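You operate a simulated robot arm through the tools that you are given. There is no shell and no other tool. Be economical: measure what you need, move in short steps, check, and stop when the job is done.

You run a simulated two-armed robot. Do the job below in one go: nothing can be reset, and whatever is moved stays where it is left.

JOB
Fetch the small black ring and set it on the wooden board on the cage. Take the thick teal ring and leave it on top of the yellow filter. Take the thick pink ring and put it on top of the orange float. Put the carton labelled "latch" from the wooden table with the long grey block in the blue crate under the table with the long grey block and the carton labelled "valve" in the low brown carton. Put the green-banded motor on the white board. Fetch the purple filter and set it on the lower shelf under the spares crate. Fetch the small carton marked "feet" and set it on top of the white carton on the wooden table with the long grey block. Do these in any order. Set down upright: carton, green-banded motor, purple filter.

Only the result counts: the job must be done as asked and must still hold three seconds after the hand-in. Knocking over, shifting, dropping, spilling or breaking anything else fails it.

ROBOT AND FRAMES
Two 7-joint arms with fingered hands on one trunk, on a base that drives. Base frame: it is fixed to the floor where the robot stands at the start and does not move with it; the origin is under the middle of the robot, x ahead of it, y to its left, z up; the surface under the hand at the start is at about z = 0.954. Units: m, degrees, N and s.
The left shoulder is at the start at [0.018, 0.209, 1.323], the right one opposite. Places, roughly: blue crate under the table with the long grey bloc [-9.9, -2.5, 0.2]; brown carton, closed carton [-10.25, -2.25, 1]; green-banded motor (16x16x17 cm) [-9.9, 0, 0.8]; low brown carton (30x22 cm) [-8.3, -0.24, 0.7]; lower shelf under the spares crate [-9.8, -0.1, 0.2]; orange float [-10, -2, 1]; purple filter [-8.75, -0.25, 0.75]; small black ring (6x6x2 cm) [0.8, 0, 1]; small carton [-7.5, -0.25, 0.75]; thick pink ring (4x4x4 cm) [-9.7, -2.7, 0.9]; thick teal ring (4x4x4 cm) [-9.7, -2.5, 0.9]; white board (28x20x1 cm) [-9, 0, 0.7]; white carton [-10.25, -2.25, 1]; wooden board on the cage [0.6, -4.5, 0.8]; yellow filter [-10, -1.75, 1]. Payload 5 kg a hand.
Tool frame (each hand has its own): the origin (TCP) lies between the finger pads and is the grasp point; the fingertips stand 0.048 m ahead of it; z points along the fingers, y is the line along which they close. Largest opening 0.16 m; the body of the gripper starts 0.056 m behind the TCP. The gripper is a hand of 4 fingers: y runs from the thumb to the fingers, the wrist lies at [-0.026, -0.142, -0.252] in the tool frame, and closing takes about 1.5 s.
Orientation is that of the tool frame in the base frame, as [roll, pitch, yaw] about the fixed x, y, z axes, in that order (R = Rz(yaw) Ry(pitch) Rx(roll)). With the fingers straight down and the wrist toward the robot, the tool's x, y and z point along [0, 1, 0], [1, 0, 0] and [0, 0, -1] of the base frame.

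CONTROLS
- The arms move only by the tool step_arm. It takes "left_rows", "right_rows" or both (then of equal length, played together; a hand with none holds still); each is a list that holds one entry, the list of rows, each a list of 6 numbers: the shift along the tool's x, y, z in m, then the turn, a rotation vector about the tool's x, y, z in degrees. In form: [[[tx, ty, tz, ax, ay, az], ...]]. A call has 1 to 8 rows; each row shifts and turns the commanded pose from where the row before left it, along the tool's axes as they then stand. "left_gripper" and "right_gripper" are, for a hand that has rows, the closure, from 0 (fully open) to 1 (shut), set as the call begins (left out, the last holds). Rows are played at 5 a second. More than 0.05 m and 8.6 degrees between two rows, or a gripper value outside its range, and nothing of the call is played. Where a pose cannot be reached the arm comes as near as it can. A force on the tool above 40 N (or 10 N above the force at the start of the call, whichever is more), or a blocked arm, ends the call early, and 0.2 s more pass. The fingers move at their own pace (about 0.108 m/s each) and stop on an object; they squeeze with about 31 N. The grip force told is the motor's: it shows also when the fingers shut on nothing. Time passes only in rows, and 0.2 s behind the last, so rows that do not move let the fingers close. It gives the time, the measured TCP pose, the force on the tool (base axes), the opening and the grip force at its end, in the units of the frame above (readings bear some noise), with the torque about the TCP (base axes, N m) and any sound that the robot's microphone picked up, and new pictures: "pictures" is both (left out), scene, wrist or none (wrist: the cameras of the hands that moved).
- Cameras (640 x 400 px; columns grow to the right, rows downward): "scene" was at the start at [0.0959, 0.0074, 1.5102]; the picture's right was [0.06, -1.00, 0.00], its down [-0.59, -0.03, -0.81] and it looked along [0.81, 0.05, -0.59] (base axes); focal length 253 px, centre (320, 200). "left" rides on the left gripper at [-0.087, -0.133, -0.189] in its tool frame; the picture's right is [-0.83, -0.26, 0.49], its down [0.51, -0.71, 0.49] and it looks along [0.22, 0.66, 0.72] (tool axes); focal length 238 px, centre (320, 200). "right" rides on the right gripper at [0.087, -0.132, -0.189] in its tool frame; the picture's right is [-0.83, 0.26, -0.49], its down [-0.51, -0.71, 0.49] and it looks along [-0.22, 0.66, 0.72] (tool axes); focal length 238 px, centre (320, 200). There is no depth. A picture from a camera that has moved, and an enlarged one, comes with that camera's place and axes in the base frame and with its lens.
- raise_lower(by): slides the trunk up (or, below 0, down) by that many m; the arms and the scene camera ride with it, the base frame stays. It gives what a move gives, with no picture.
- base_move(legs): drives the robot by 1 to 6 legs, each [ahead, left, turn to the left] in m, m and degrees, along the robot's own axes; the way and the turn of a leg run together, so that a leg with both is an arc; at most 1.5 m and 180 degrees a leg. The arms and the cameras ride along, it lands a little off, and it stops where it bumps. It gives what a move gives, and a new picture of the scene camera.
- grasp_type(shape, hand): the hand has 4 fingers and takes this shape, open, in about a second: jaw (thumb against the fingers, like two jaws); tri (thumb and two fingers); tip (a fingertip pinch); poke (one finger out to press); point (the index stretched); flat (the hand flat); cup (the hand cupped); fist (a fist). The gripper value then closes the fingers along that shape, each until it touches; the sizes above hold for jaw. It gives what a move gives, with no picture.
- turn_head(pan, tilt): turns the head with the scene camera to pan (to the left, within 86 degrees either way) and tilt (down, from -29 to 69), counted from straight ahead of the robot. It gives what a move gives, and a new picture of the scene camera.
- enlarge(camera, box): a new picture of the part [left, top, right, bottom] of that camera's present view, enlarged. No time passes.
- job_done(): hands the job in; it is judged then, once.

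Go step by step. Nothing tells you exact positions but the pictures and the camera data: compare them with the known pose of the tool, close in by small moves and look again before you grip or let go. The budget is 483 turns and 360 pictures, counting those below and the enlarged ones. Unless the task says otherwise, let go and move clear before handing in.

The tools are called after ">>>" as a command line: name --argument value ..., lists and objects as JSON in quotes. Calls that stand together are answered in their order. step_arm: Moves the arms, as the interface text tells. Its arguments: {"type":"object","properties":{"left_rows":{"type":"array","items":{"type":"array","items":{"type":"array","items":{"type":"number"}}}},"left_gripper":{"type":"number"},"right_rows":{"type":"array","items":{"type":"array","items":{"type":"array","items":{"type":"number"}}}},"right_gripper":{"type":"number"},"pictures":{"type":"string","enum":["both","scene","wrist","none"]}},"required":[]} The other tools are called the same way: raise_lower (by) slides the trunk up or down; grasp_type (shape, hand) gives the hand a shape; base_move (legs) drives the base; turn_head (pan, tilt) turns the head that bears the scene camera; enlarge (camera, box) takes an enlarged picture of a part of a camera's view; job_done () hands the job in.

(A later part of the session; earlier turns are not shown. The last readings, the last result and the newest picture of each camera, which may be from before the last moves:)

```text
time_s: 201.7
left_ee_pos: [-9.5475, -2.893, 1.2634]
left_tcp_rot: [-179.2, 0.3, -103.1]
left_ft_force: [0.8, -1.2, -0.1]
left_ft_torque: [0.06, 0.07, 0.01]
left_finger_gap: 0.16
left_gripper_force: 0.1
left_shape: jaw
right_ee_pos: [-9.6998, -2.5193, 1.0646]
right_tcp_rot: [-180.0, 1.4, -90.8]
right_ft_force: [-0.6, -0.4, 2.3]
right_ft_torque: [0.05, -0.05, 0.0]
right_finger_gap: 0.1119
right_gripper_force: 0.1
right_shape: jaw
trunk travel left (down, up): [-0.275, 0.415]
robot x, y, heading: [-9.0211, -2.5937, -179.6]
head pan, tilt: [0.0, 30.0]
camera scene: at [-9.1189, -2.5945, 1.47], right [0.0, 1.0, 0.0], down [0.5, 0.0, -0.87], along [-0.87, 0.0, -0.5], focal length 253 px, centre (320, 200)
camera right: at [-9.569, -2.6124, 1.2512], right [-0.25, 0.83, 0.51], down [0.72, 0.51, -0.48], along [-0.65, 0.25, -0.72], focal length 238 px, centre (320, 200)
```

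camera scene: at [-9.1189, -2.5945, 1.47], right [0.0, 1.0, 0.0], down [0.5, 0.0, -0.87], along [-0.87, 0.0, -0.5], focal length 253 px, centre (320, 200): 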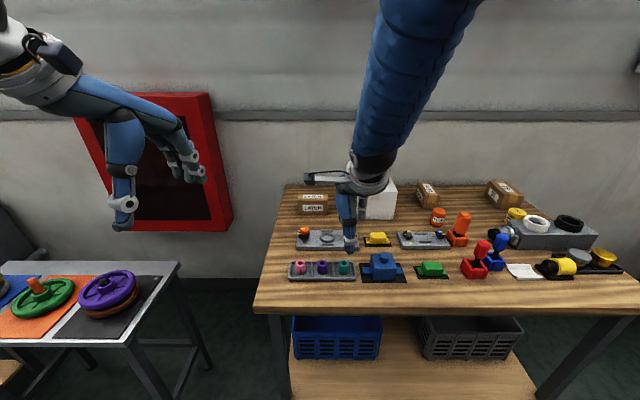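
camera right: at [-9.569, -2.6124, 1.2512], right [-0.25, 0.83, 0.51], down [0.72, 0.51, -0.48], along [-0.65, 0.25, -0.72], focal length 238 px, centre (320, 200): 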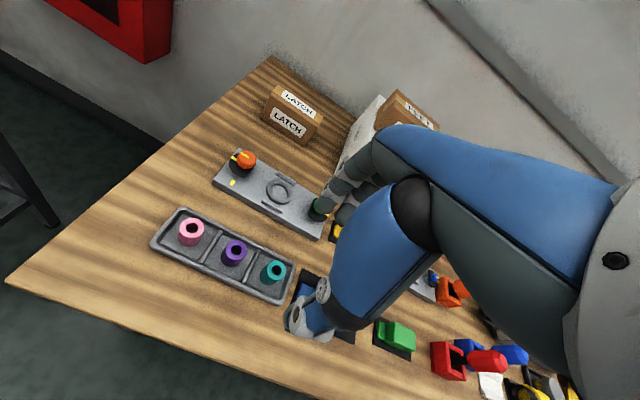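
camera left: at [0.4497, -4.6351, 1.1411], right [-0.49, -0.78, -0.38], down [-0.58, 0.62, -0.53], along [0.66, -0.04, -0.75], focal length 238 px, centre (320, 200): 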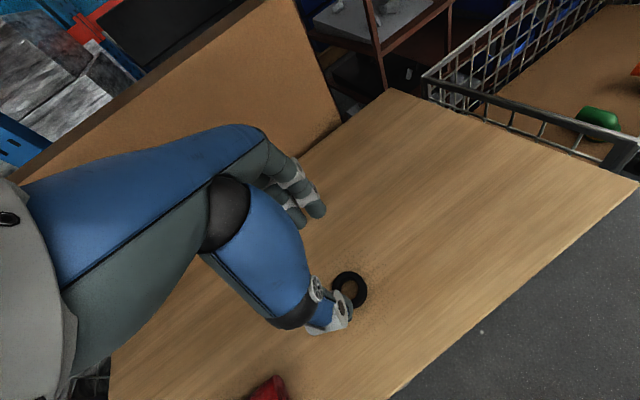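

Over the teal ring; I descend a bit and re-measure.

>>> step_arm --right_rows '[[[0.008, 0, 0.03, 0, 0, 0], [0.004, 0, 0.03, 0, 0, 0]]]' --pictures "wrist"

>>> enlarge --camera "scene" --box '[270, 170, 430, 290]'

```text
time_s: 202.3
left_ee_pos: [-9.5494, -2.8919, 1.2649]
left_tcp_rot: [-179.1, 0.3, -103.1]
left_ft_force: [-0.4, 1.4, -1.2]
left_ft_torque: [-0.07, -0.08, 0.01]
left_finger_gap: 0.1602
left_gripper_force: 0.0
left_shape: jaw
right_ee_pos: [-9.6964, -2.5271, 1.0201]
right_tcp_rot: [-177.3, -3.5, -99.2]
right_ft_force: [-2.9, 1.3, 3.2]
right_ft_torque: [-0.06, -0.22, 0.05]
right_finger_gap: 0.1121
right_gripper_force: 0.0
right_shape: jaw
right hand out of reach, approached as far as the arm can: row 1, 2
trunk travel left (down, up): [-0.275, 0.415]
robot x, y, heading: [-9.0172, -2.5929, -179.8]
head pan, tilt: [0.0, 30.0]
camera right: at [-9.5875, -2.6203, 1.2202], right [-0.14, 0.9, 0.42], down [0.8, 0.35, -0.49], along [-0.59, 0.27, -0.76], focal length 238 px, centre (320, 200)
```

right: 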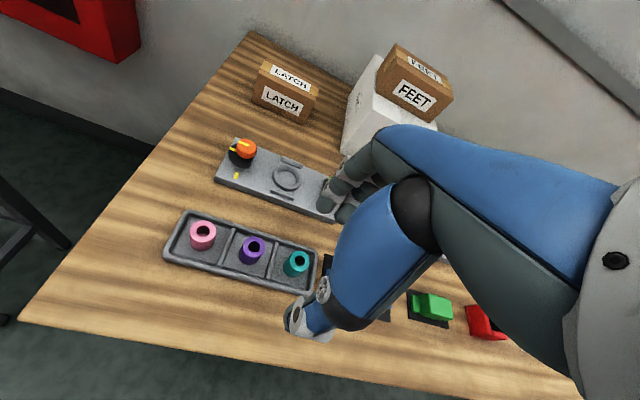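

```text
3.33 times, centred on (350, 230) of scene
camera zoom: at [-9.121, -2.5927, 1.4697], right [0.0, 1.0, 0.0], down [0.5, 0.0, -0.87], along [-0.87, 0.0, -0.5], focal length 843 px, centre (220, 100)
```

zoom: 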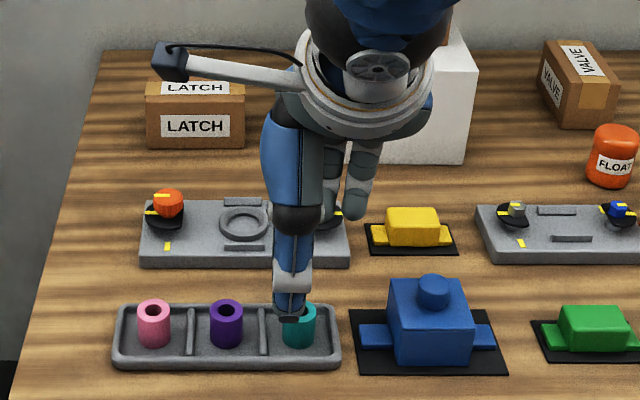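

The arm is at its limit crossing over; I raise, shift the base 0.22 m left so the ring lies on the right arm's side, and come back.

>>> step_arm --right_rows '[[[0, 0, -0.03, 0, 0, 0], [0, 0, -0.03, 0, 0, 0]]]' --pictures "none"

>>> base_move --legs '[[0, 0.24, 0]]'

>>> step_arm --right_rows '[[[-0.03, 0, 0, -0.5, 1, -2], [-0.03, 0, 0, -0.5, 1, -2], [-0.03, 0, 0, -0.5, 1, -2], [-0.03, 0, 0, -0.5, 1, -2], [-0.03, 0, 0, -0.5, 1, 0], [-0.03, 0, 0, 0, 0, 0], [-0.03, 0, 0, 0, 0, 0]]]' --pictures "both"

```text
time_s: 202.9
left_ee_pos: [-9.5481, -2.8944, 1.2625]
left_tcp_rot: [-179.2, 0.2, -103.1]
left_ft_force: [0.3, -0.1, -0.1]
left_ft_torque: [0.01, 0.07, 0.0]
left_finger_gap: 0.16
left_gripper_force: 0.1
left_shape: jaw
right_ee_pos: [-9.6987, -2.5263, 1.0817]
right_tcp_rot: [-179.8, 1.6, -90.6]
right_ft_force: [1.0, -0.4, -0.9]
right_ft_torque: [0.03, 0.1, -0.01]
right_finger_gap: 0.1121
right_gripper_force: 0.1
right_shape: jaw
trunk travel left (down, up): [-0.275, 0.415]
robot x, y, heading: [-9.0216, -2.5949, -179.9]
head pan, tilt: [0.0, 30.0]
```

```text
time_s: 204.7
left_ee_pos: [-9.5498, -3.1253, 1.2623]
left_tcp_rot: [-179.2, 0.3, -103.3]
left_ft_force: [-0.2, -0.1, -0.5]
left_ft_torque: [0.1, 0.0, -0.01]
left_finger_gap: 0.1598
left_gripper_force: 0.0
left_shape: jaw
right_ee_pos: [-9.6972, -2.7567, 1.0825]
right_tcp_rot: [-179.7, 1.6, -91.1]
right_ft_force: [0.4, 0.0, -0.2]
right_ft_torque: [0.1, -0.01, -0.02]
right_finger_gap: 0.1123
right_gripper_force: 0.2
right_shape: jaw
trunk travel left (down, up): [-0.275, 0.415]
robot x, y, heading: [-9.0187, -2.8267, 180.0]
head pan, tilt: [0.0, 30.0]
camera scene: at [-9.1199, -2.8275, 1.4698], right [0.0, 1.0, 0.0], down [0.5, 0.0, -0.87], along [-0.87, 0.0, -0.5], focal length 253 px, centre (320, 200)
```

scene: 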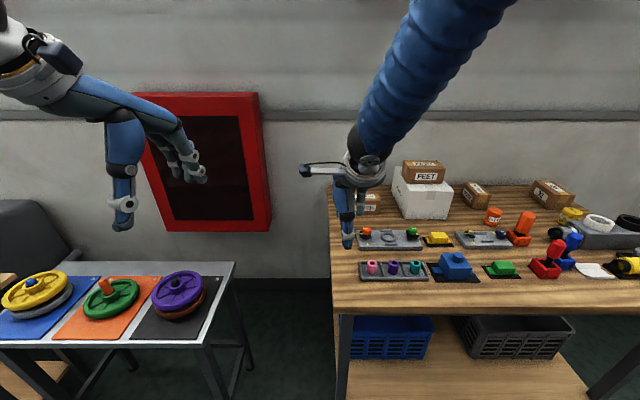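

```text
time_s: 206.3
left_ee_pos: [-9.5502, -3.1228, 1.263]
left_tcp_rot: [-179.1, 0.1, -103.4]
left_ft_force: [0.4, 0.6, 0.1]
left_ft_torque: [-0.09, 0.02, 0.03]
left_finger_gap: 0.16
left_gripper_force: 0.1
left_shape: jaw
right_ee_pos: [-9.7153, -2.5427, 1.0749]
right_tcp_rot: [177.6, -3.5, -82.8]
right_ft_force: [-0.5, 1.3, -0.5]
right_ft_torque: [-0.06, -0.02, 0.02]
right_finger_gap: 0.1123
right_gripper_force: 0.1
right_shape: jaw
trunk travel left (down, up): [-0.275, 0.415]
robot x, y, heading: [-9.0163, -2.8287, 180.0]
head pan, tilt: [0.0, 30.0]
camera scene: at [-9.1201, -2.8246, 1.4698], right [0.0, 1.0, 0.0], down [0.5, 0.0, -0.87], along [-0.87, 0.0, -0.5], focal length 253 px, centre (320, 200)
camera right: at [-9.5671, -2.6001, 1.2628], right [-0.34, 0.83, 0.45], down [0.62, 0.56, -0.55], along [-0.7, 0.09, -0.71], focal length 238 px, centre (320, 200)
```

scene: 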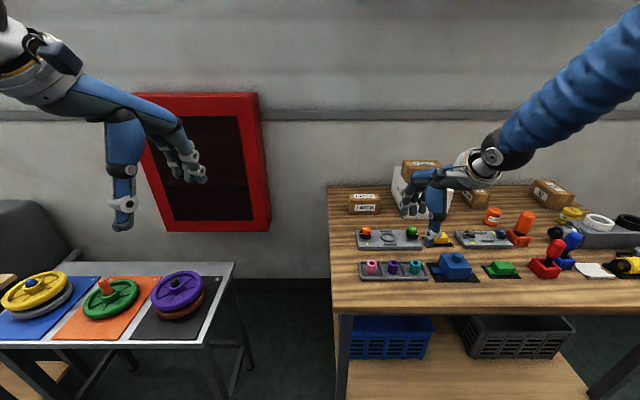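
right: 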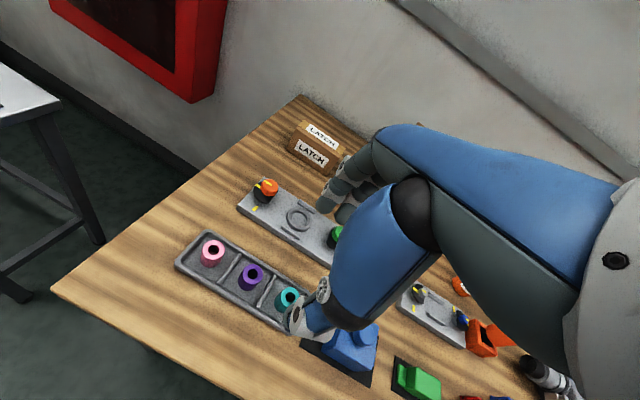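

Triangulated: teal ring at (−9.724, −2.517), top ≈0.868. I restore the hand's orientation and descend above it.

>>> step_arm --right_rows '[[[-0.008, 0.002, 0.02, 1.2, -2.5, 4], [-0.008, 0.002, 0.02, 1.2, -2.5, 4], [-0.01, 0.004, 0.04, 0, 0, 0], [0, 0, 0.04, 0, 0, 0]]]' --right_gripper 0.35 --pictures "both"

>>> enlarge --camera "scene" --box '[350, 210, 470, 285]'

```text
time_s: 207.3
left_ee_pos: [-9.5506, -3.1244, 1.2633]
left_tcp_rot: [-179.0, 0.2, -103.3]
left_ft_force: [-0.7, 0.3, 0.5]
left_ft_torque: [0.04, -0.05, -0.03]
left_finger_gap: 0.1596
left_gripper_force: 0.0
left_shape: jaw
right_ee_pos: [-9.7267, -2.5232, 0.9581]
right_tcp_rot: [180.0, 1.5, -91.1]
right_ft_force: [-1.4, -0.3, 1.6]
right_ft_torque: [0.01, -0.15, 0.0]
right_finger_gap: 0.1041
right_gripper_force: 0.2
right_shape: jaw
trunk travel left (down, up): [-0.275, 0.415]
robot x, y, heading: [-9.0195, -2.8282, 179.5]
head pan, tilt: [0.0, 30.0]
camera scene: at [-9.1208, -2.8269, 1.4697], right [0.0, 1.0, 0.0], down [0.5, 0.0, -0.87], along [-0.87, 0.0, -0.5], focal length 253 px, centre (320, 200)
camera right: at [-9.5959, -2.6165, 1.1444], right [-0.24, 0.83, 0.51], down [0.72, 0.51, -0.48], along [-0.65, 0.25, -0.72], focal length 238 px, centre (320, 200)
```

scene: 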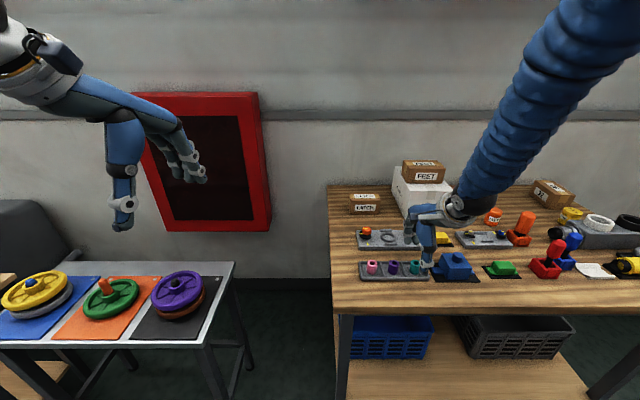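
right: 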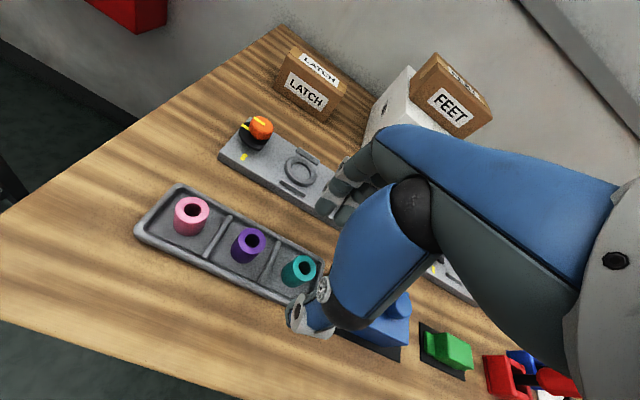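

```text
5.33 times, centred on (410, 248) of scene
camera zoom: at [-9.1208, -2.8269, 1.4697], right [0.0, 1.0, 0.0], down [0.5, 0.0, -0.87], along [-0.87, 0.0, -0.5], focal length 1348 px, centre (-160, -53)
```

zoom: 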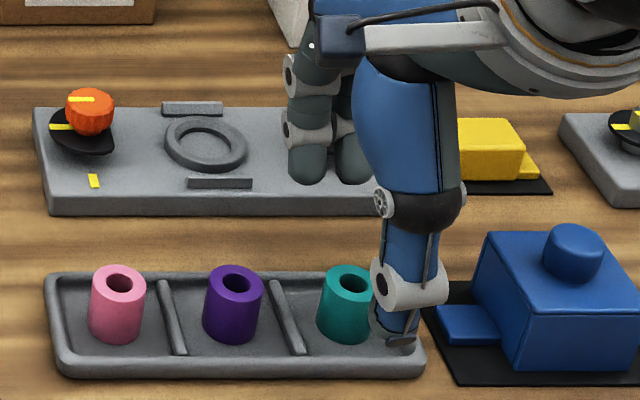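

>>> step_arm --right_rows '[[[0, -0.007, 0.015, 0, 0, 0], [0, 0, 0.015, 0, 0, 0], [0, 0, 0.006, 0, 0, 0]]]' --pictures "wrist"

>>> enlarge --camera "scene" --box '[350, 210, 470, 285]'

```text
time_s: 208.1
left_ee_pos: [-9.5492, -3.1237, 1.2631]
left_tcp_rot: [-179.2, 0.3, -103.2]
left_ft_force: [-0.1, -0.3, -0.5]
left_ft_torque: [0.01, -0.02, -0.02]
left_finger_gap: 0.1601
left_gripper_force: 0.0
left_shape: jaw
right_ee_pos: [-9.7177, -2.5191, 0.9235]
right_tcp_rot: [-180.0, 1.3, -91.0]
right_ft_force: [-0.4, 0.2, 0.5]
right_ft_torque: [-0.01, 0.03, -0.01]
right_finger_gap: 0.1041
right_gripper_force: 0.0
right_shape: jaw
trunk travel left (down, up): [-0.275, 0.415]
robot x, y, heading: [-9.0213, -2.8255, 179.7]
head pan, tilt: [0.0, 30.0]
camera right: at [-9.5867, -2.6131, 1.1097], right [-0.25, 0.83, 0.51], down [0.72, 0.51, -0.48], along [-0.65, 0.25, -0.72], focal length 238 px, centre (320, 200)
```

right: 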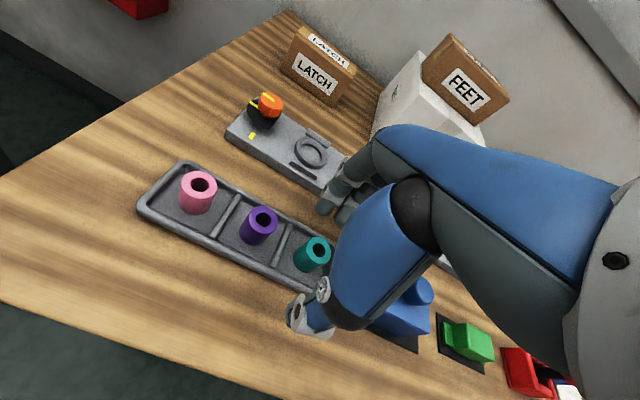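

```text
5.33 times, centred on (410, 248) of scene
camera zoom: at [-9.12, -2.8262, 1.4698], right [0.0, 1.0, 0.0], down [0.5, 0.0, -0.87], along [-0.87, 0.0, -0.5], focal length 1348 px, centre (-160, -53)
```

zoom: 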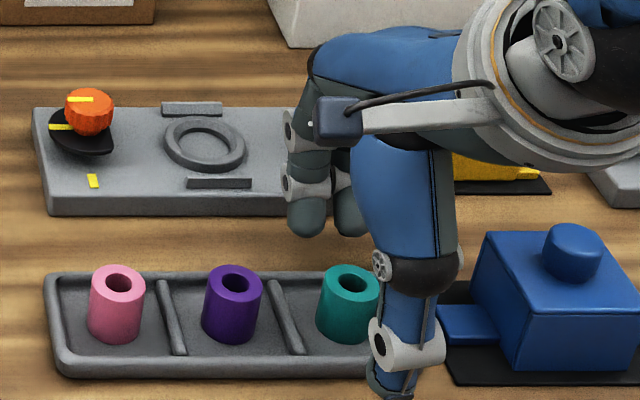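

>>> step_arm --right_rows '[[[0.002, 0, 0.006, 0, 0, 0], [0, 0, 0, 0, 0, 0], [0, 0, 0, 0, 0, 0], [0, 0, 0, 0, 0, 0], [0, 0, 0, 0, 0, 0], [0, 0, 0, 0, 0, 0], [0, 0, 0, 0, 0, 0]]]' --right_gripper 0.95 --pictures "wrist"

>>> enlarge --camera "scene" --box '[350, 210, 470, 285]'

```text
time_s: 209.7
left_ee_pos: [-9.5486, -3.1241, 1.2632]
left_tcp_rot: [-179.3, 0.3, -103.3]
left_ft_force: [0.2, -0.4, 0.2]
left_ft_torque: [0.01, 0.02, 0.0]
left_finger_gap: 0.1598
left_gripper_force: 0.1
left_shape: jaw
right_ee_pos: [-9.7171, -2.5212, 0.9164]
right_tcp_rot: [-179.8, 1.4, -91.1]
right_ft_force: [0.8, -0.9, 1.8]
right_ft_torque: [-0.02, 0.04, -0.02]
right_finger_gap: 0.0193
right_gripper_force: 31.0
right_shape: jaw
trunk travel left (down, up): [-0.275, 0.415]
robot x, y, heading: [-9.0227, -2.8281, 180.1]
head pan, tilt: [0.0, 30.0]
camera right: at [-9.5866, -2.6148, 1.1038], right [-0.25, 0.83, 0.51], down [0.72, 0.51, -0.48], along [-0.65, 0.25, -0.72], focal length 238 px, centre (320, 200)
```

right: 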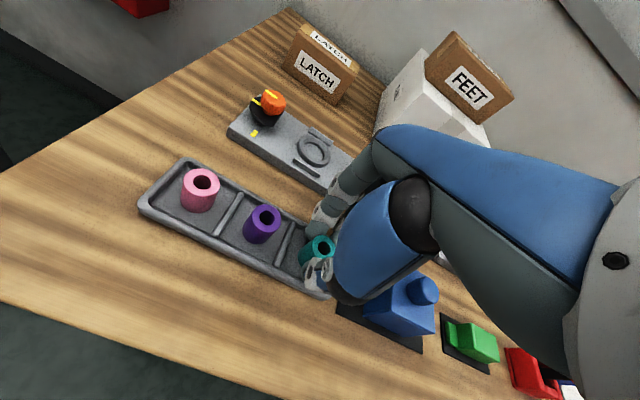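

```text
5.33 times, centred on (410, 248) of scene
camera zoom: at [-9.1197, -2.8263, 1.4699], right [0.0, 1.0, 0.0], down [0.5, 0.0, -0.87], along [-0.87, 0.0, -0.5], focal length 1348 px, centre (-160, -53)
```

zoom: 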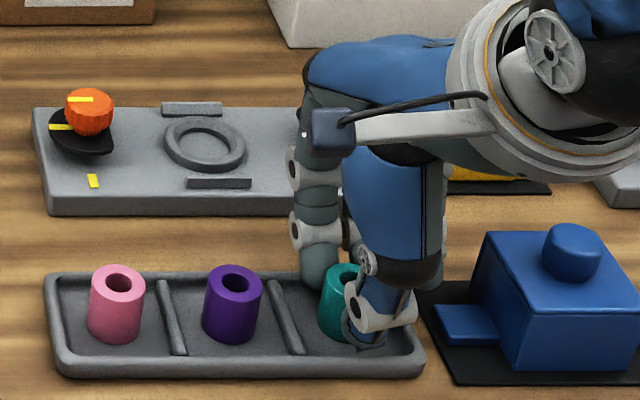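

Teal ring gripped. Lifting.

>>> step_arm --right_rows '[[[0, 0, -0.02, 0, 0, 0], [0, 0, -0.03, 0, 0, 0], [0, 0, -0.04, 0, 0, 0], [0, 0, -0.04, 0, 0, 0], [-0.01, 0, -0.04, 0, 0, 0]]]' --pictures "both"

```text
time_s: 210.9
left_ee_pos: [-9.5488, -3.1239, 1.2641]
left_tcp_rot: [-179.3, 0.2, -103.3]
left_ft_force: [0.7, 0.0, 0.4]
left_ft_torque: [-0.03, 0.09, 0.02]
left_finger_gap: 0.1597
left_gripper_force: 0.1
left_shape: jaw
right_ee_pos: [-9.7162, -2.5167, 1.0834]
right_tcp_rot: [-179.8, 1.3, -91.0]
right_ft_force: [1.6, -0.2, -2.0]
right_ft_torque: [-0.04, 0.15, -0.03]
right_finger_gap: 0.0194
right_gripper_force: 31.0
right_shape: jaw
trunk travel left (down, up): [-0.275, 0.415]
robot x, y, heading: [-9.0181, -2.8277, 180.0]
head pan, tilt: [0.0, 30.0]
camera scene: at [-9.1185, -2.8257, 1.47], right [0.0, 1.0, 0.0], down [0.5, 0.0, -0.87], along [-0.87, 0.0, -0.5], focal length 253 px, centre (320, 200)
camera right: at [-9.5858, -2.6105, 1.2702], right [-0.25, 0.83, 0.51], down [0.72, 0.51, -0.48], along [-0.65, 0.25, -0.72], focal length 238 px, centre (320, 200)
```

scene: 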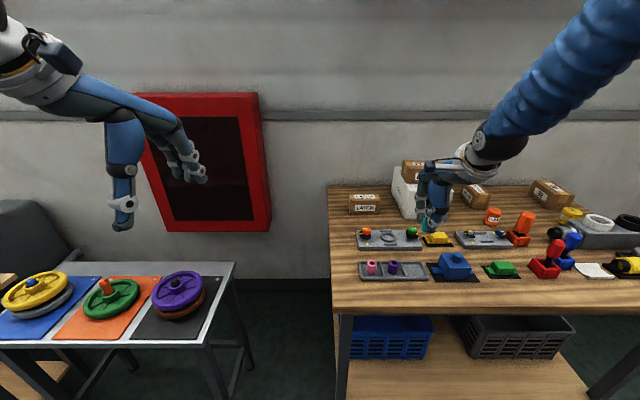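
right: 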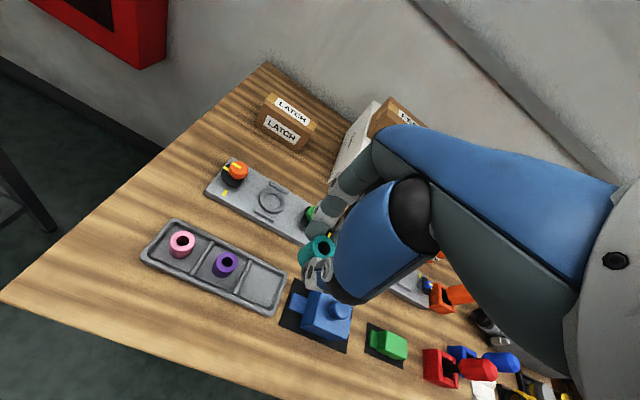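

Teal is up. Now I move the base right 0.45 m so the left hand is above the pink ring's side.

>>> base_move --legs '[[0, -0.45, 0]]'

>>> step_arm --left_rows '[[[0, 0.03, 0.03, 0, 0, -4.5], [0, 0.03, 0.03, 0, 0, -4.5], [0, 0.03, 0.03, 0, 0, -4.5], [0, 0.03, 0.03, 0, 0, 0], [0, 0.03, 0.04, 0, 0, 0], [0, 0.01, 0.04, 0, 0, 0]]]' --left_gripper 0.35 --pictures "both"

```text
time_s: 213.6
left_ee_pos: [-9.5491, -2.6629, 1.2634]
left_tcp_rot: [-179.2, 0.2, -103.8]
left_ft_force: [0.4, -0.5, -0.6]
left_ft_torque: [-0.09, 0.01, 0.01]
left_finger_gap: 0.16
left_gripper_force: 0.1
left_shape: jaw
right_ee_pos: [-9.712, -2.0551, 1.0822]
right_tcp_rot: [-179.7, 1.4, -91.7]
right_ft_force: [-0.1, 0.2, -0.6]
right_ft_torque: [-0.08, 0.0, -0.01]
right_finger_gap: 0.0194
right_gripper_force: 31.4
right_shape: jaw
trunk travel left (down, up): [-0.275, 0.415]
robot x, y, heading: [-9.0186, -2.3756, 179.3]
head pan, tilt: [0.0, 30.0]
camera scene: at [-9.1172, -2.3702, 1.4698], right [0.01, 1.0, 0.0], down [0.5, -0.01, -0.87], along [-0.87, 0.01, -0.5], focal length 253 px, centre (320, 200)
```

scene: 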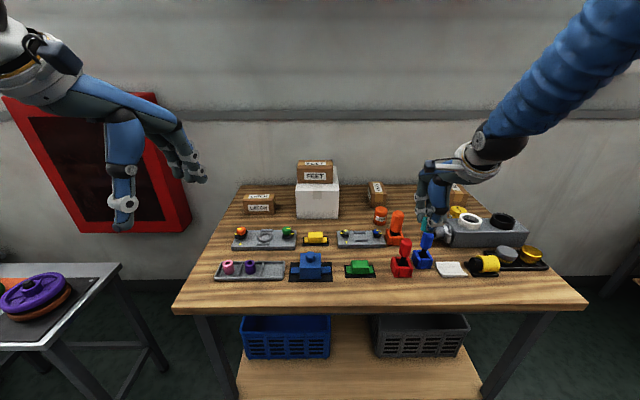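

```text
time_s: 215.0
left_ee_pos: [-9.7085, -2.6506, 1.0605]
left_tcp_rot: [-179.2, 0.1, -90.5]
left_ft_force: [0.0, 0.6, 1.0]
left_ft_torque: [-0.03, -0.03, -0.01]
left_finger_gap: 0.1041
left_gripper_force: 0.1
left_shape: jaw
right_ee_pos: [-9.7124, -2.0563, 1.0821]
right_tcp_rot: [-179.8, 1.4, -91.7]
right_ft_force: [0.3, -1.0, -0.4]
right_ft_torque: [0.01, -0.04, 0.01]
right_finger_gap: 0.0192
right_gripper_force: 30.5
right_shape: jaw
trunk travel left (down, up): [-0.275, 0.415]
robot x, y, heading: [-9.019, -2.3738, 179.5]
head pan, tilt: [0.0, 30.0]
camera scene: at [-9.118, -2.371, 1.4697], right [0.01, 1.0, 0.0], down [0.5, -0.01, -0.87], along [-0.87, 0.01, -0.5], focal length 253 px, centre (320, 200)
camera left: at [-9.5771, -2.5655, 1.2513], right [0.27, 0.83, -0.48], down [0.71, -0.51, -0.48], along [-0.65, -0.21, -0.73], focal length 238 px, centre (320, 200)
```

scene: 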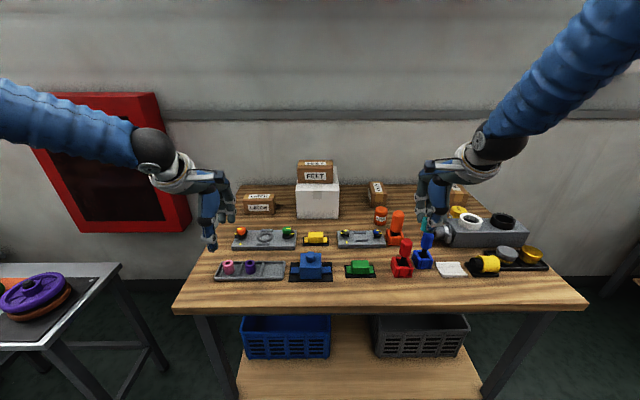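
left: 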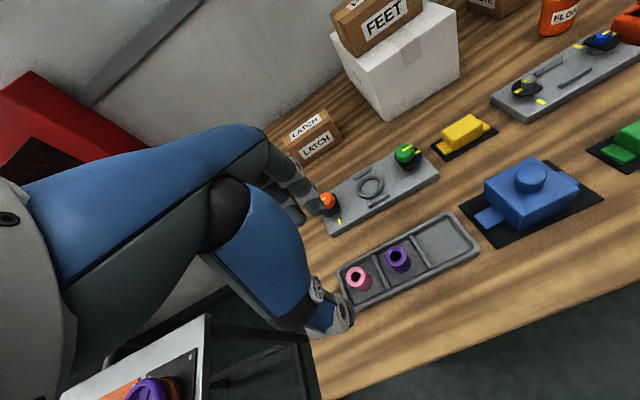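

>>> step_arm --left_rows '[[[0.002, 0.003, 0.04, 0, 0, 0], [0.002, 0.003, 0.04, 0, 0, 0], [0, 0, 0.04, 0, 0, 0], [0, 0, 0.012, 0, 0, 0]]]' --pictures "wrist"

>>> enlarge --camera "scene" --box '[170, 205, 310, 292]'

```text
time_s: 216.0
left_ee_pos: [-9.7103, -2.652, 0.9276]
left_tcp_rot: [-179.1, 0.1, -90.3]
left_ft_force: [0.2, -0.1, 1.0]
left_ft_torque: [0.03, 0.01, -0.01]
left_finger_gap: 0.1044
left_gripper_force: 0.1
left_shape: jaw
right_ee_pos: [-9.7115, -2.0567, 1.083]
right_tcp_rot: [-180.0, 1.4, -91.6]
right_ft_force: [0.1, 0.2, -0.6]
right_ft_torque: [0.0, 0.04, 0.01]
right_finger_gap: 0.0194
right_gripper_force: 30.4
right_shape: jaw
trunk travel left (down, up): [-0.275, 0.415]
robot x, y, heading: [-9.0159, -2.3723, 179.6]
head pan, tilt: [0.0, 30.0]
camera left: at [-9.5807, -2.5681, 1.1192], right [0.27, 0.83, -0.48], down [0.71, -0.51, -0.48], along [-0.65, -0.21, -0.73], focal length 238 px, centre (320, 200)
```

left: 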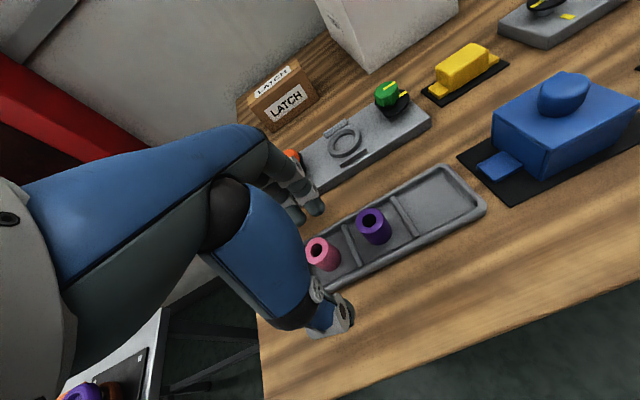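

```text
4.57 times, centred on (240, 248) of scene
camera zoom: at [-9.1167, -2.3712, 1.4699], right [0.01, 1.0, 0.0], down [0.5, -0.01, -0.87], along [-0.87, 0.01, -0.5], focal length 1156 px, centre (686, -22)
```

zoom: 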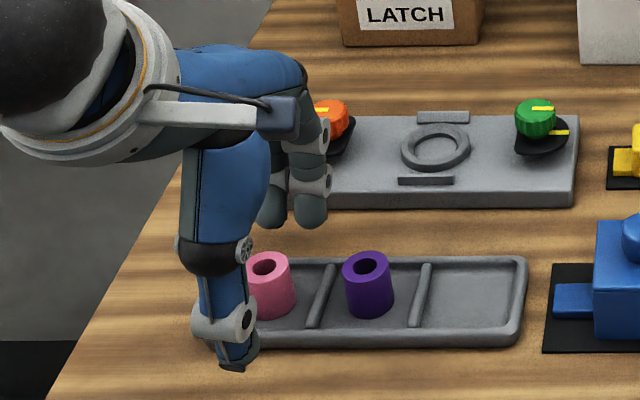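

>>> step_arm --left_rows '[[[0.002, 0.006, 0.011, 0, 0, 0], [0, 0, 0, 0, 0, 0], [0, 0, 0, 0, 0, 0], [0, 0, 0, 0, 0, 0], [0, 0, 0, 0, 0, 0], [0, 0, 0, 0, 0, 0], [0, 0, 0, 0, 0, 0]]]' --left_gripper 0.95 --pictures "wrist"

>>> step_arm --left_rows '[[[0, 0, -0.02, 0, 0, 0], [0, 0, -0.03, 0, 0, 0], [0, 0, -0.04, 0, 0, 0], [0, 0, -0.04, 0, 0, 0], [0, 0, -0.04, 0, 0, 0], [0, 0, -0.02, 0, 0, 0]]]' --pictures "both"

```text
time_s: 217.6
left_ee_pos: [-9.7168, -2.6545, 0.9167]
left_tcp_rot: [-179.2, 0.1, -90.4]
left_ft_force: [-0.7, -0.1, 0.3]
left_ft_torque: [0.0, 0.05, 0.01]
left_finger_gap: 0.0199
left_gripper_force: 30.5
left_shape: jaw
right_ee_pos: [-9.7116, -2.0561, 1.0817]
right_tcp_rot: [-179.8, 1.5, -91.7]
right_ft_force: [-0.6, -0.7, -0.4]
right_ft_torque: [-0.01, 0.02, 0.01]
right_finger_gap: 0.0193
right_gripper_force: 31.0
right_shape: jaw
trunk travel left (down, up): [-0.275, 0.415]
robot x, y, heading: [-9.0167, -2.3764, 179.2]
head pan, tilt: [0.0, 30.0]
camera left: at [-9.5855, -2.5697, 1.1072], right [0.27, 0.83, -0.48], down [0.71, -0.51, -0.48], along [-0.65, -0.21, -0.73], focal length 238 px, centre (320, 200)
```

left: 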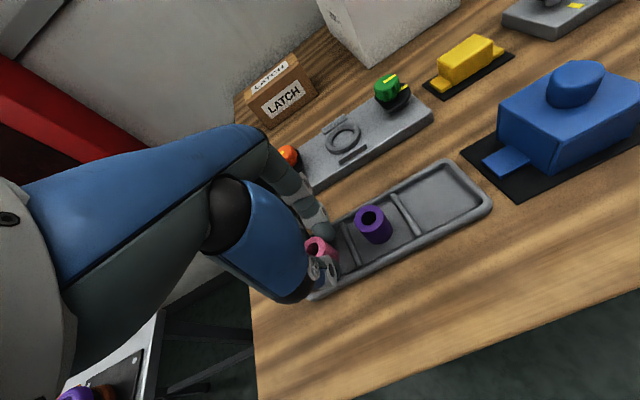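

```text
time_s: 219.0
left_ee_pos: [-9.7183, -2.6538, 1.108]
left_tcp_rot: [-179.2, 0.1, -90.4]
left_ft_force: [0.6, 0.3, -1.0]
left_ft_torque: [0.0, 0.06, 0.02]
left_finger_gap: 0.0195
left_gripper_force: 30.9
left_shape: jaw
right_ee_pos: [-9.7119, -2.0559, 1.0822]
right_tcp_rot: [-179.9, 1.4, -91.6]
right_ft_force: [0.3, 0.9, -2.0]
right_ft_torque: [0.0, 0.03, 0.02]
right_finger_gap: 0.0191
right_gripper_force: 31.4
right_shape: jaw
trunk travel left (down, up): [-0.275, 0.415]
robot x, y, heading: [-9.0172, -2.3732, 179.5]
head pan, tilt: [0.0, 30.0]
camera scene: at [-9.1171, -2.3707, 1.4698], right [0.01, 1.0, 0.0], down [0.5, -0.01, -0.87], along [-0.87, 0.01, -0.5], focal length 253 px, centre (320, 200)
camera left: at [-9.5874, -2.569, 1.2982], right [0.27, 0.83, -0.48], down [0.71, -0.51, -0.48], along [-0.65, -0.21, -0.73], focal length 238 px, centre (320, 200)
```

scene: 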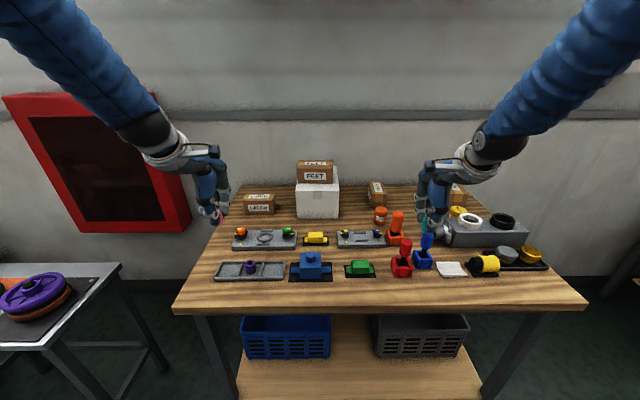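
left: 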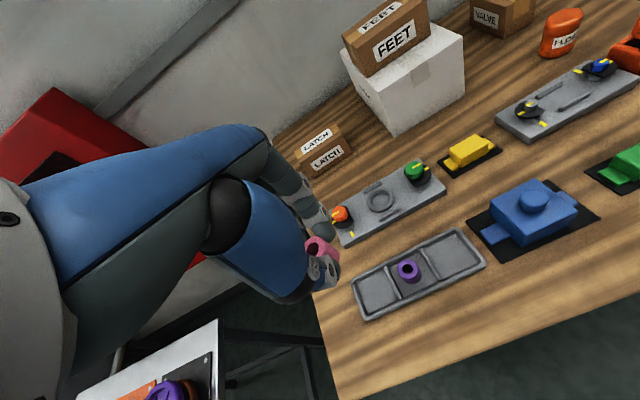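

Both rings are held. I zoom on the filter and float region.

>>> enlarge --camera "scene" --box '[360, 175, 560, 285]'

>>> base_move --legs '[[0, -0.25, 0.4]]'

>>> enlarge --camera "scene" --box '[300, 165, 500, 290]'

```text
3.20 times, centred on (460, 230) of scene
camera zoom: at [-9.1171, -2.3707, 1.4698], right [0.01, 1.0, 0.0], down [0.5, -0.01, -0.87], along [-0.87, 0.01, -0.5], focal length 809 px, centre (-128, 104)
```

zoom: 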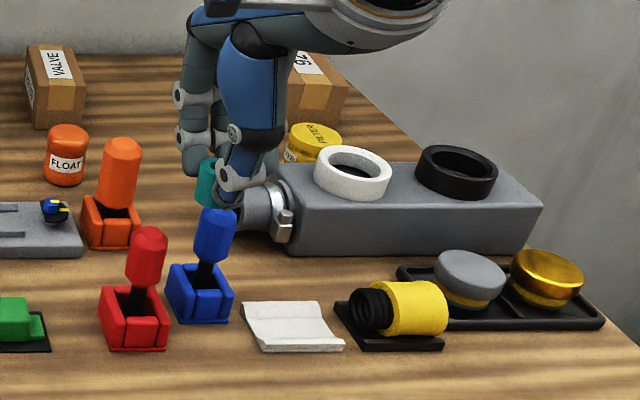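

```text
time_s: 220.8
left_ee_pos: [-9.7131, -2.4102, 1.1077]
left_tcp_rot: [-179.0, 0.0, -90.0]
left_ft_force: [0.3, 0.9, -0.1]
left_ft_torque: [-0.05, -0.02, 0.02]
left_finger_gap: 0.0196
left_gripper_force: 30.8
left_shape: jaw
right_ee_pos: [-9.713, -1.8105, 1.083]
right_tcp_rot: [-179.8, 1.4, -91.1]
right_ft_force: [-0.3, 0.6, -0.6]
right_ft_torque: [-0.08, 0.0, -0.01]
right_finger_gap: 0.0193
right_gripper_force: 31.3
right_shape: jaw
trunk travel left (down, up): [-0.275, 0.415]
robot x, y, heading: [-9.0174, -2.1236, 179.7]
head pan, tilt: [0.0, 30.0]
camera scene: at [-9.1155, -2.1213, 1.4698], right [0.0, 1.0, 0.0], down [0.5, 0.0, -0.87], along [-0.87, 0.0, -0.5], focal length 253 px, centre (320, 200)
```

scene: 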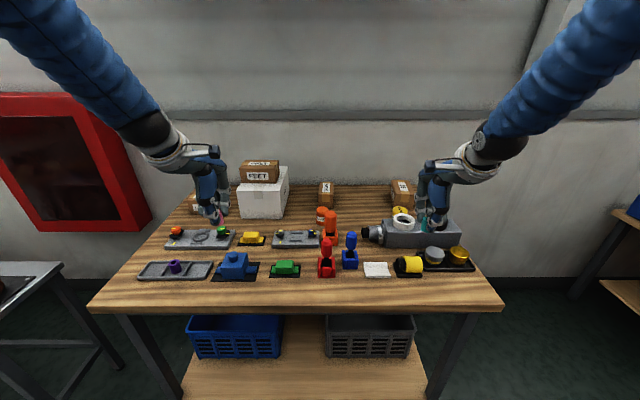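

```text
3.20 times, centred on (400, 228) of scene
camera zoom: at [-9.1155, -2.1213, 1.4698], right [0.0, 1.0, 0.0], down [0.5, 0.0, -0.87], along [-0.87, 0.0, -0.5], focal length 809 px, centre (64, 112)
```

zoom: 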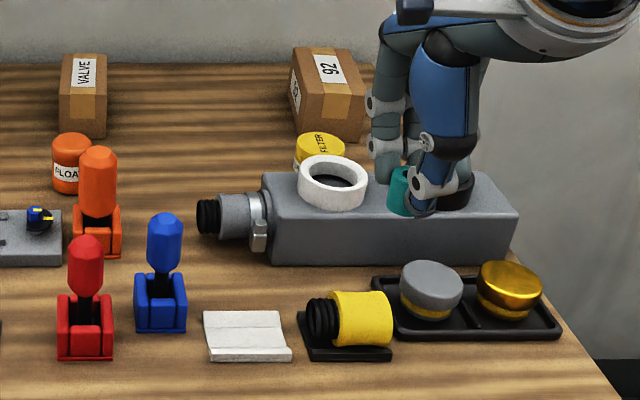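

Triangulated: yellow FILTER top at (−10.00, −1.79, 0.913), FLOAT top at (−10.00, −2.11, 0.918). I drive 0.12 m in and carry the teal ring over the filter.

>>> base_move --legs '[[0.12, 0, 0]]'

>>> step_arm --right_rows '[[[-0.006, 0.04, 0, 0, 0, 0], [-0.006, 0.04, 0, 0, 0, 0], [-0.006, 0.04, 0, 0, 0, 0], [-0.002, 0.04, 0, 0, 0, 0]]]' --pictures "both"

```text
time_s: 222.1
left_ee_pos: [-9.8361, -2.4109, 1.1061]
left_tcp_rot: [-179.1, 0.0, -89.9]
left_ft_force: [-0.7, -0.6, -1.5]
left_ft_torque: [0.02, -0.11, -0.01]
left_finger_gap: 0.0195
left_gripper_force: 31.0
left_shape: jaw
right_ee_pos: [-9.8353, -1.8129, 1.0827]
right_tcp_rot: [-179.8, 1.4, -91.0]
right_ft_force: [-0.7, 0.0, -1.7]
right_ft_torque: [-0.01, -0.06, 0.0]
right_finger_gap: 0.0194
right_gripper_force: 31.1
right_shape: jaw
trunk travel left (down, up): [-0.275, 0.415]
robot x, y, heading: [-9.1346, -2.1212, 180.0]
head pan, tilt: [0.0, 30.0]
camera scene: at [-9.2384, -2.1222, 1.4697], right [0.0, 1.0, 0.0], down [0.5, 0.0, -0.87], along [-0.87, 0.0, -0.5], focal length 253 px, centre (320, 200)
```

scene: 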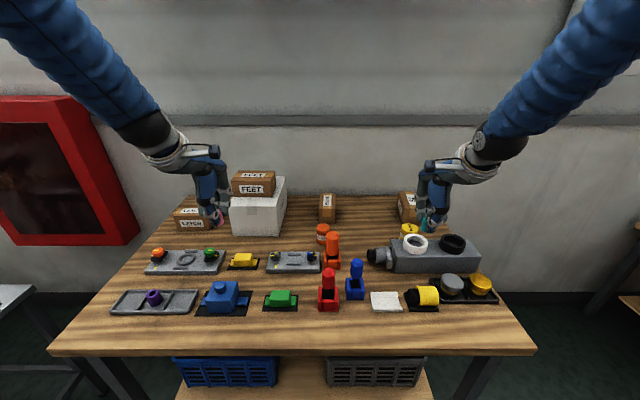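

```text
time_s: 223.1
left_ee_pos: [-9.8371, -2.4106, 1.105]
left_tcp_rot: [-179.0, 0.1, -89.9]
left_ft_force: [-1.1, 1.0, -1.6]
left_ft_torque: [0.01, -0.13, -0.02]
left_finger_gap: 0.0198
left_gripper_force: 30.7
left_shape: jaw
right_ee_pos: [-9.9972, -1.7891, 1.0801]
right_tcp_rot: [-179.6, 1.3, -91.0]
right_ft_force: [-0.9, -0.9, -1.7]
right_ft_torque: [-0.03, -0.06, 0.04]
right_finger_gap: 0.0193
right_gripper_force: 30.8
right_shape: jaw
trunk travel left (down, up): [-0.275, 0.415]
robot x, y, heading: [-9.1402, -2.1215, 180.0]
head pan, tilt: [0.0, 30.0]
camera scene: at [-9.2395, -2.1223, 1.4696], right [0.0, 1.0, 0.0], down [0.5, 0.0, -0.86], along [-0.86, 0.0, -0.5], focal length 253 px, centre (320, 200)
camera right: at [-9.8683, -1.8838, 1.2677], right [-0.25, 0.83, 0.51], down [0.72, 0.51, -0.47], along [-0.65, 0.25, -0.72], focal length 238 px, centre (320, 200)
```

scene: 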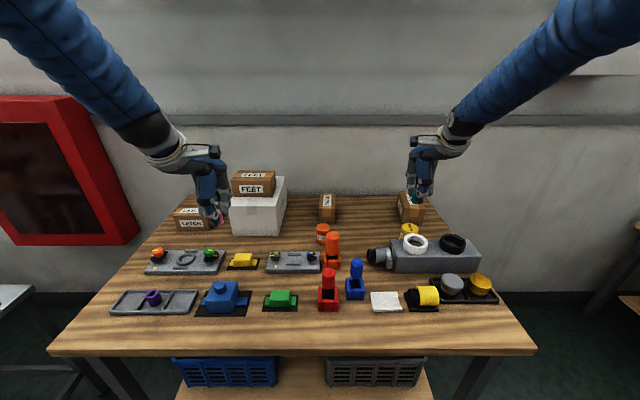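
right: 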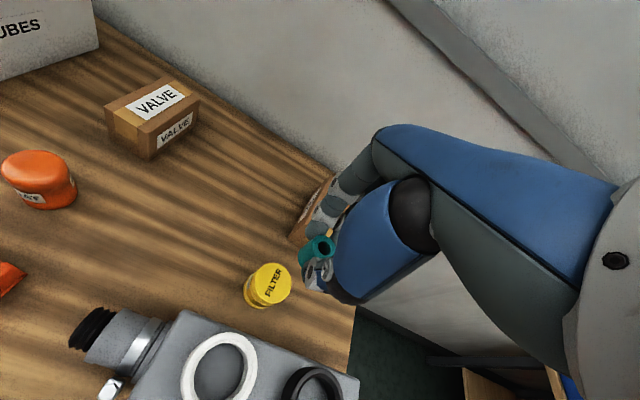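

>>> step_arm --right_rows '[[[0, 0, 0.03, 0, 0, 0], [0, 0, 0.03, 0, 0, 0], [0, 0, 0.025, 0, 0, 0], [0, 0, 0.008, 0, 0, 0]]]' --pictures "wrist"

>>> enlarge --camera "scene" --box '[370, 170, 470, 250]'

```text
time_s: 224.1
left_ee_pos: [-9.8336, -2.4117, 1.1075]
left_tcp_rot: [-179.1, 0.1, -89.9]
left_ft_force: [0.4, 0.0, -0.5]
left_ft_torque: [0.01, 0.04, 0.03]
left_finger_gap: 0.0196
left_gripper_force: 30.9
left_shape: jaw
right_ee_pos: [-9.9934, -1.7858, 0.9903]
right_tcp_rot: [-179.9, 1.5, -91.0]
right_ft_force: [0.2, 0.7, 0.0]
right_ft_torque: [0.04, 0.01, 0.01]
right_finger_gap: 0.0191
right_gripper_force: 31.0
right_shape: jaw
trunk travel left (down, up): [-0.275, 0.415]
robot x, y, heading: [-9.1345, -2.1204, 179.7]
head pan, tilt: [0.0, 30.0]
camera right: at [-9.8634, -1.88, 1.176], right [-0.24, 0.83, 0.51], down [0.72, 0.51, -0.48], along [-0.65, 0.25, -0.72], focal length 238 px, centre (320, 200)
```

right: 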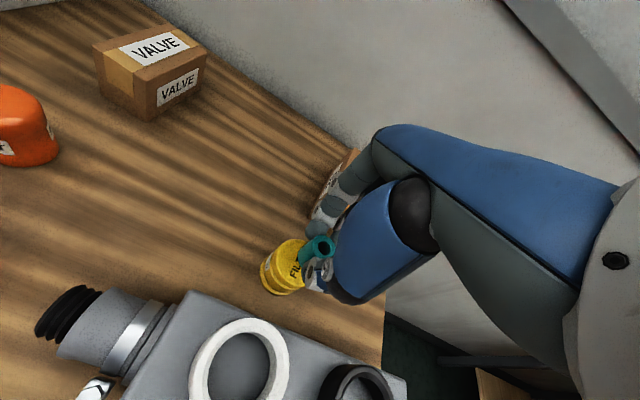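

```text
5.00 times, centred on (420, 210) of scene
camera zoom: at [-9.2371, -2.1223, 1.4698], right [0.0, 1.0, 0.0], down [0.5, 0.0, -0.87], along [-0.87, 0.0, -0.5], focal length 1264 px, centre (-180, 150)
```

zoom: 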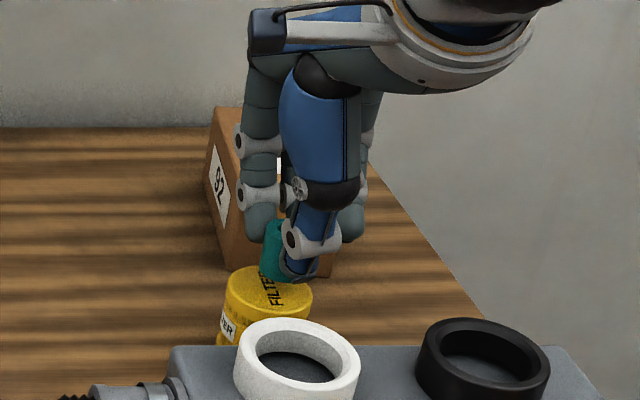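

>>> step_arm --right_rows '[[[0.005, 0.004, 0.004, 0, 0, 0], [0, 0, 0.004, 0, 0, 0], [0, 0, 0.003, 0, 0, 0], [0, 0, 0, 0, 0, 0]]]' --pictures "none"

>>> step_arm --right_rows '[[[0, 0, 0.002, 0, 0, 0], [0, 0, 0.002, 0, 0, 0], [0, 0, 0, 0, 0, 0]]]' --pictures "none"

>>> enlarge --camera "scene" --box '[370, 170, 470, 250]'

```text
time_s: 225.1
left_ee_pos: [-9.8356, -2.4117, 1.1066]
left_tcp_rot: [-179.1, 0.1, -90.0]
left_ft_force: [0.2, 0.0, -0.2]
left_ft_torque: [0.0, 0.01, 0.0]
left_finger_gap: 0.0195
left_gripper_force: 30.9
left_shape: jaw
right_ee_pos: [-9.9973, -1.7914, 0.9788]
right_tcp_rot: [-179.8, 1.4, -91.0]
right_ft_force: [-0.3, 0.1, 0.2]
right_ft_torque: [-0.02, 0.01, -0.03]
right_finger_gap: 0.0193
right_gripper_force: 30.6
right_shape: jaw
trunk travel left (down, up): [-0.275, 0.415]
robot x, y, heading: [-9.1368, -2.1261, 180.0]
head pan, tilt: [0.0, 30.0]
```

```text
time_s: 225.9
left_ee_pos: [-9.835, -2.4112, 1.1078]
left_tcp_rot: [-179.1, 0.1, -89.8]
left_ft_force: [0.0, 0.0, -0.1]
left_ft_torque: [0.01, -0.02, 0.01]
left_finger_gap: 0.0196
left_gripper_force: 30.1
left_shape: jaw
right_ee_pos: [-9.9961, -1.7932, 0.9753]
right_tcp_rot: [-179.9, 1.4, -91.1]
right_ft_force: [0.8, 0.0, 5.1]
right_ft_torque: [0.01, 0.03, 0.0]
right_finger_gap: 0.0192
right_gripper_force: 30.5
right_shape: jaw
trunk travel left (down, up): [-0.275, 0.415]
robot x, y, heading: [-9.1385, -2.1201, 180.0]
head pan, tilt: [0.0, 30.0]
```

```text
5.00 times, centred on (420, 210) of scene
camera zoom: at [-9.2368, -2.1224, 1.4699], right [0.0, 1.0, 0.0], down [0.5, 0.0, -0.87], along [-0.87, 0.0, -0.5], focal length 1264 px, centre (-180, 150)
```

zoom: 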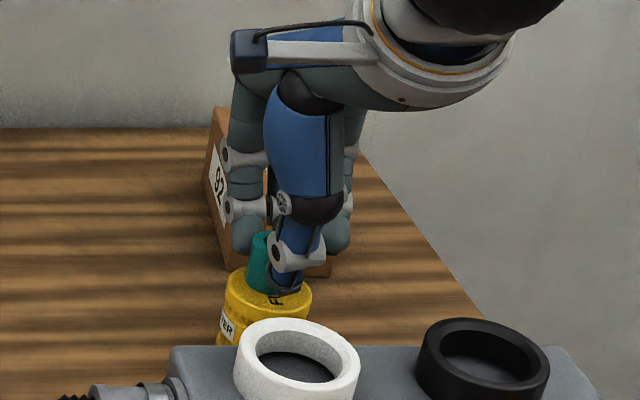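

Contact as predicted. I open slightly and lift straight up.

>>> step_arm --right_rows '[[[0, 0, 0, 0, 0, 0], [0, 0, 0, 0, 0, 0], [0, 0, 0, 0, 0, 0], [0, 0, 0, 0, 0, 0]]]' --right_gripper 0.65 --pictures "wrist"

>>> step_arm --right_rows '[[[0, 0, -0.01, 0, 0, 0], [0, 0, -0.015, 0, 0, 0], [0, 0, -0.03, 0, 0, 0], [0, 0, -0.04, 0, 0, 0], [0, 0, -0.04, 0, 0, 0], [0, 0, -0.04, 0, 0, 0]]]' --pictures "both"

```text
time_s: 226.9
left_ee_pos: [-9.8343, -2.4111, 1.1061]
left_tcp_rot: [-179.1, 0.0, -89.8]
left_ft_force: [1.0, -0.2, 0.4]
left_ft_torque: [0.02, 0.04, -0.02]
left_finger_gap: 0.0195
left_gripper_force: 30.9
left_shape: jaw
right_ee_pos: [-9.9964, -1.7918, 0.973]
right_tcp_rot: [-179.9, 1.3, -91.1]
right_ft_force: [-0.2, -0.6, -0.6]
right_ft_torque: [0.0, 0.02, -0.02]
right_finger_gap: 0.0559
right_gripper_force: 0.1
right_shape: jaw
trunk travel left (down, up): [-0.275, 0.415]
robot x, y, heading: [-9.1378, -2.1232, 179.7]
head pan, tilt: [0.0, 30.0]
camera right: at [-9.8671, -1.8862, 1.1614], right [-0.25, 0.83, 0.51], down [0.72, 0.51, -0.48], along [-0.65, 0.25, -0.72], focal length 238 px, centre (320, 200)
```

right: 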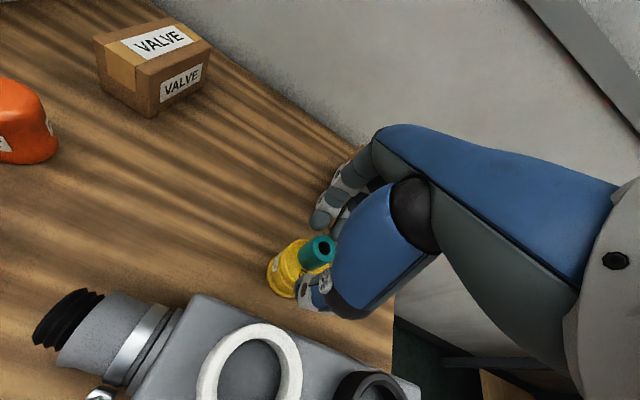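

```text
time_s: 228.3
left_ee_pos: [-9.8335, -2.4116, 1.1077]
left_tcp_rot: [-179.3, 0.2, -89.9]
left_ft_force: [0.5, -0.8, -0.1]
left_ft_torque: [0.01, 0.09, -0.01]
left_finger_gap: 0.0195
left_gripper_force: 30.9
left_shape: jaw
right_ee_pos: [-9.9976, -1.7959, 1.148]
right_tcp_rot: [-179.9, 1.5, -91.0]
right_ft_force: [1.4, 0.1, -2.1]
right_ft_torque: [0.02, 0.18, -0.04]
right_finger_gap: 0.0558
right_gripper_force: 0.0
right_shape: jaw
trunk travel left (down, up): [-0.275, 0.415]
robot x, y, heading: [-9.1418, -2.1244, 180.0]
head pan, tilt: [0.0, 30.0]
camera scene: at [-9.2358, -2.1226, 1.47], right [0.0, 1.0, 0.0], down [0.5, 0.0, -0.87], along [-0.87, 0.0, -0.5], focal length 253 px, centre (320, 200)
camera right: at [-9.8676, -1.8909, 1.336], right [-0.25, 0.83, 0.51], down [0.72, 0.51, -0.47], along [-0.65, 0.25, -0.72], focal length 238 px, centre (320, 200)
```

scene: 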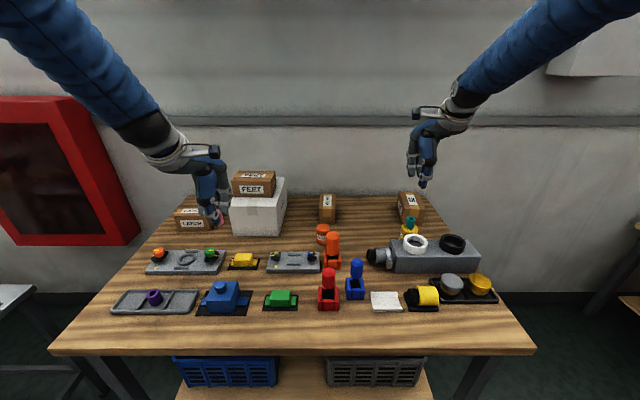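
right: 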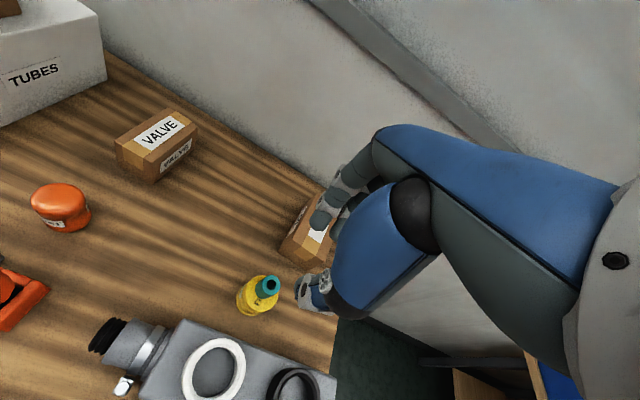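

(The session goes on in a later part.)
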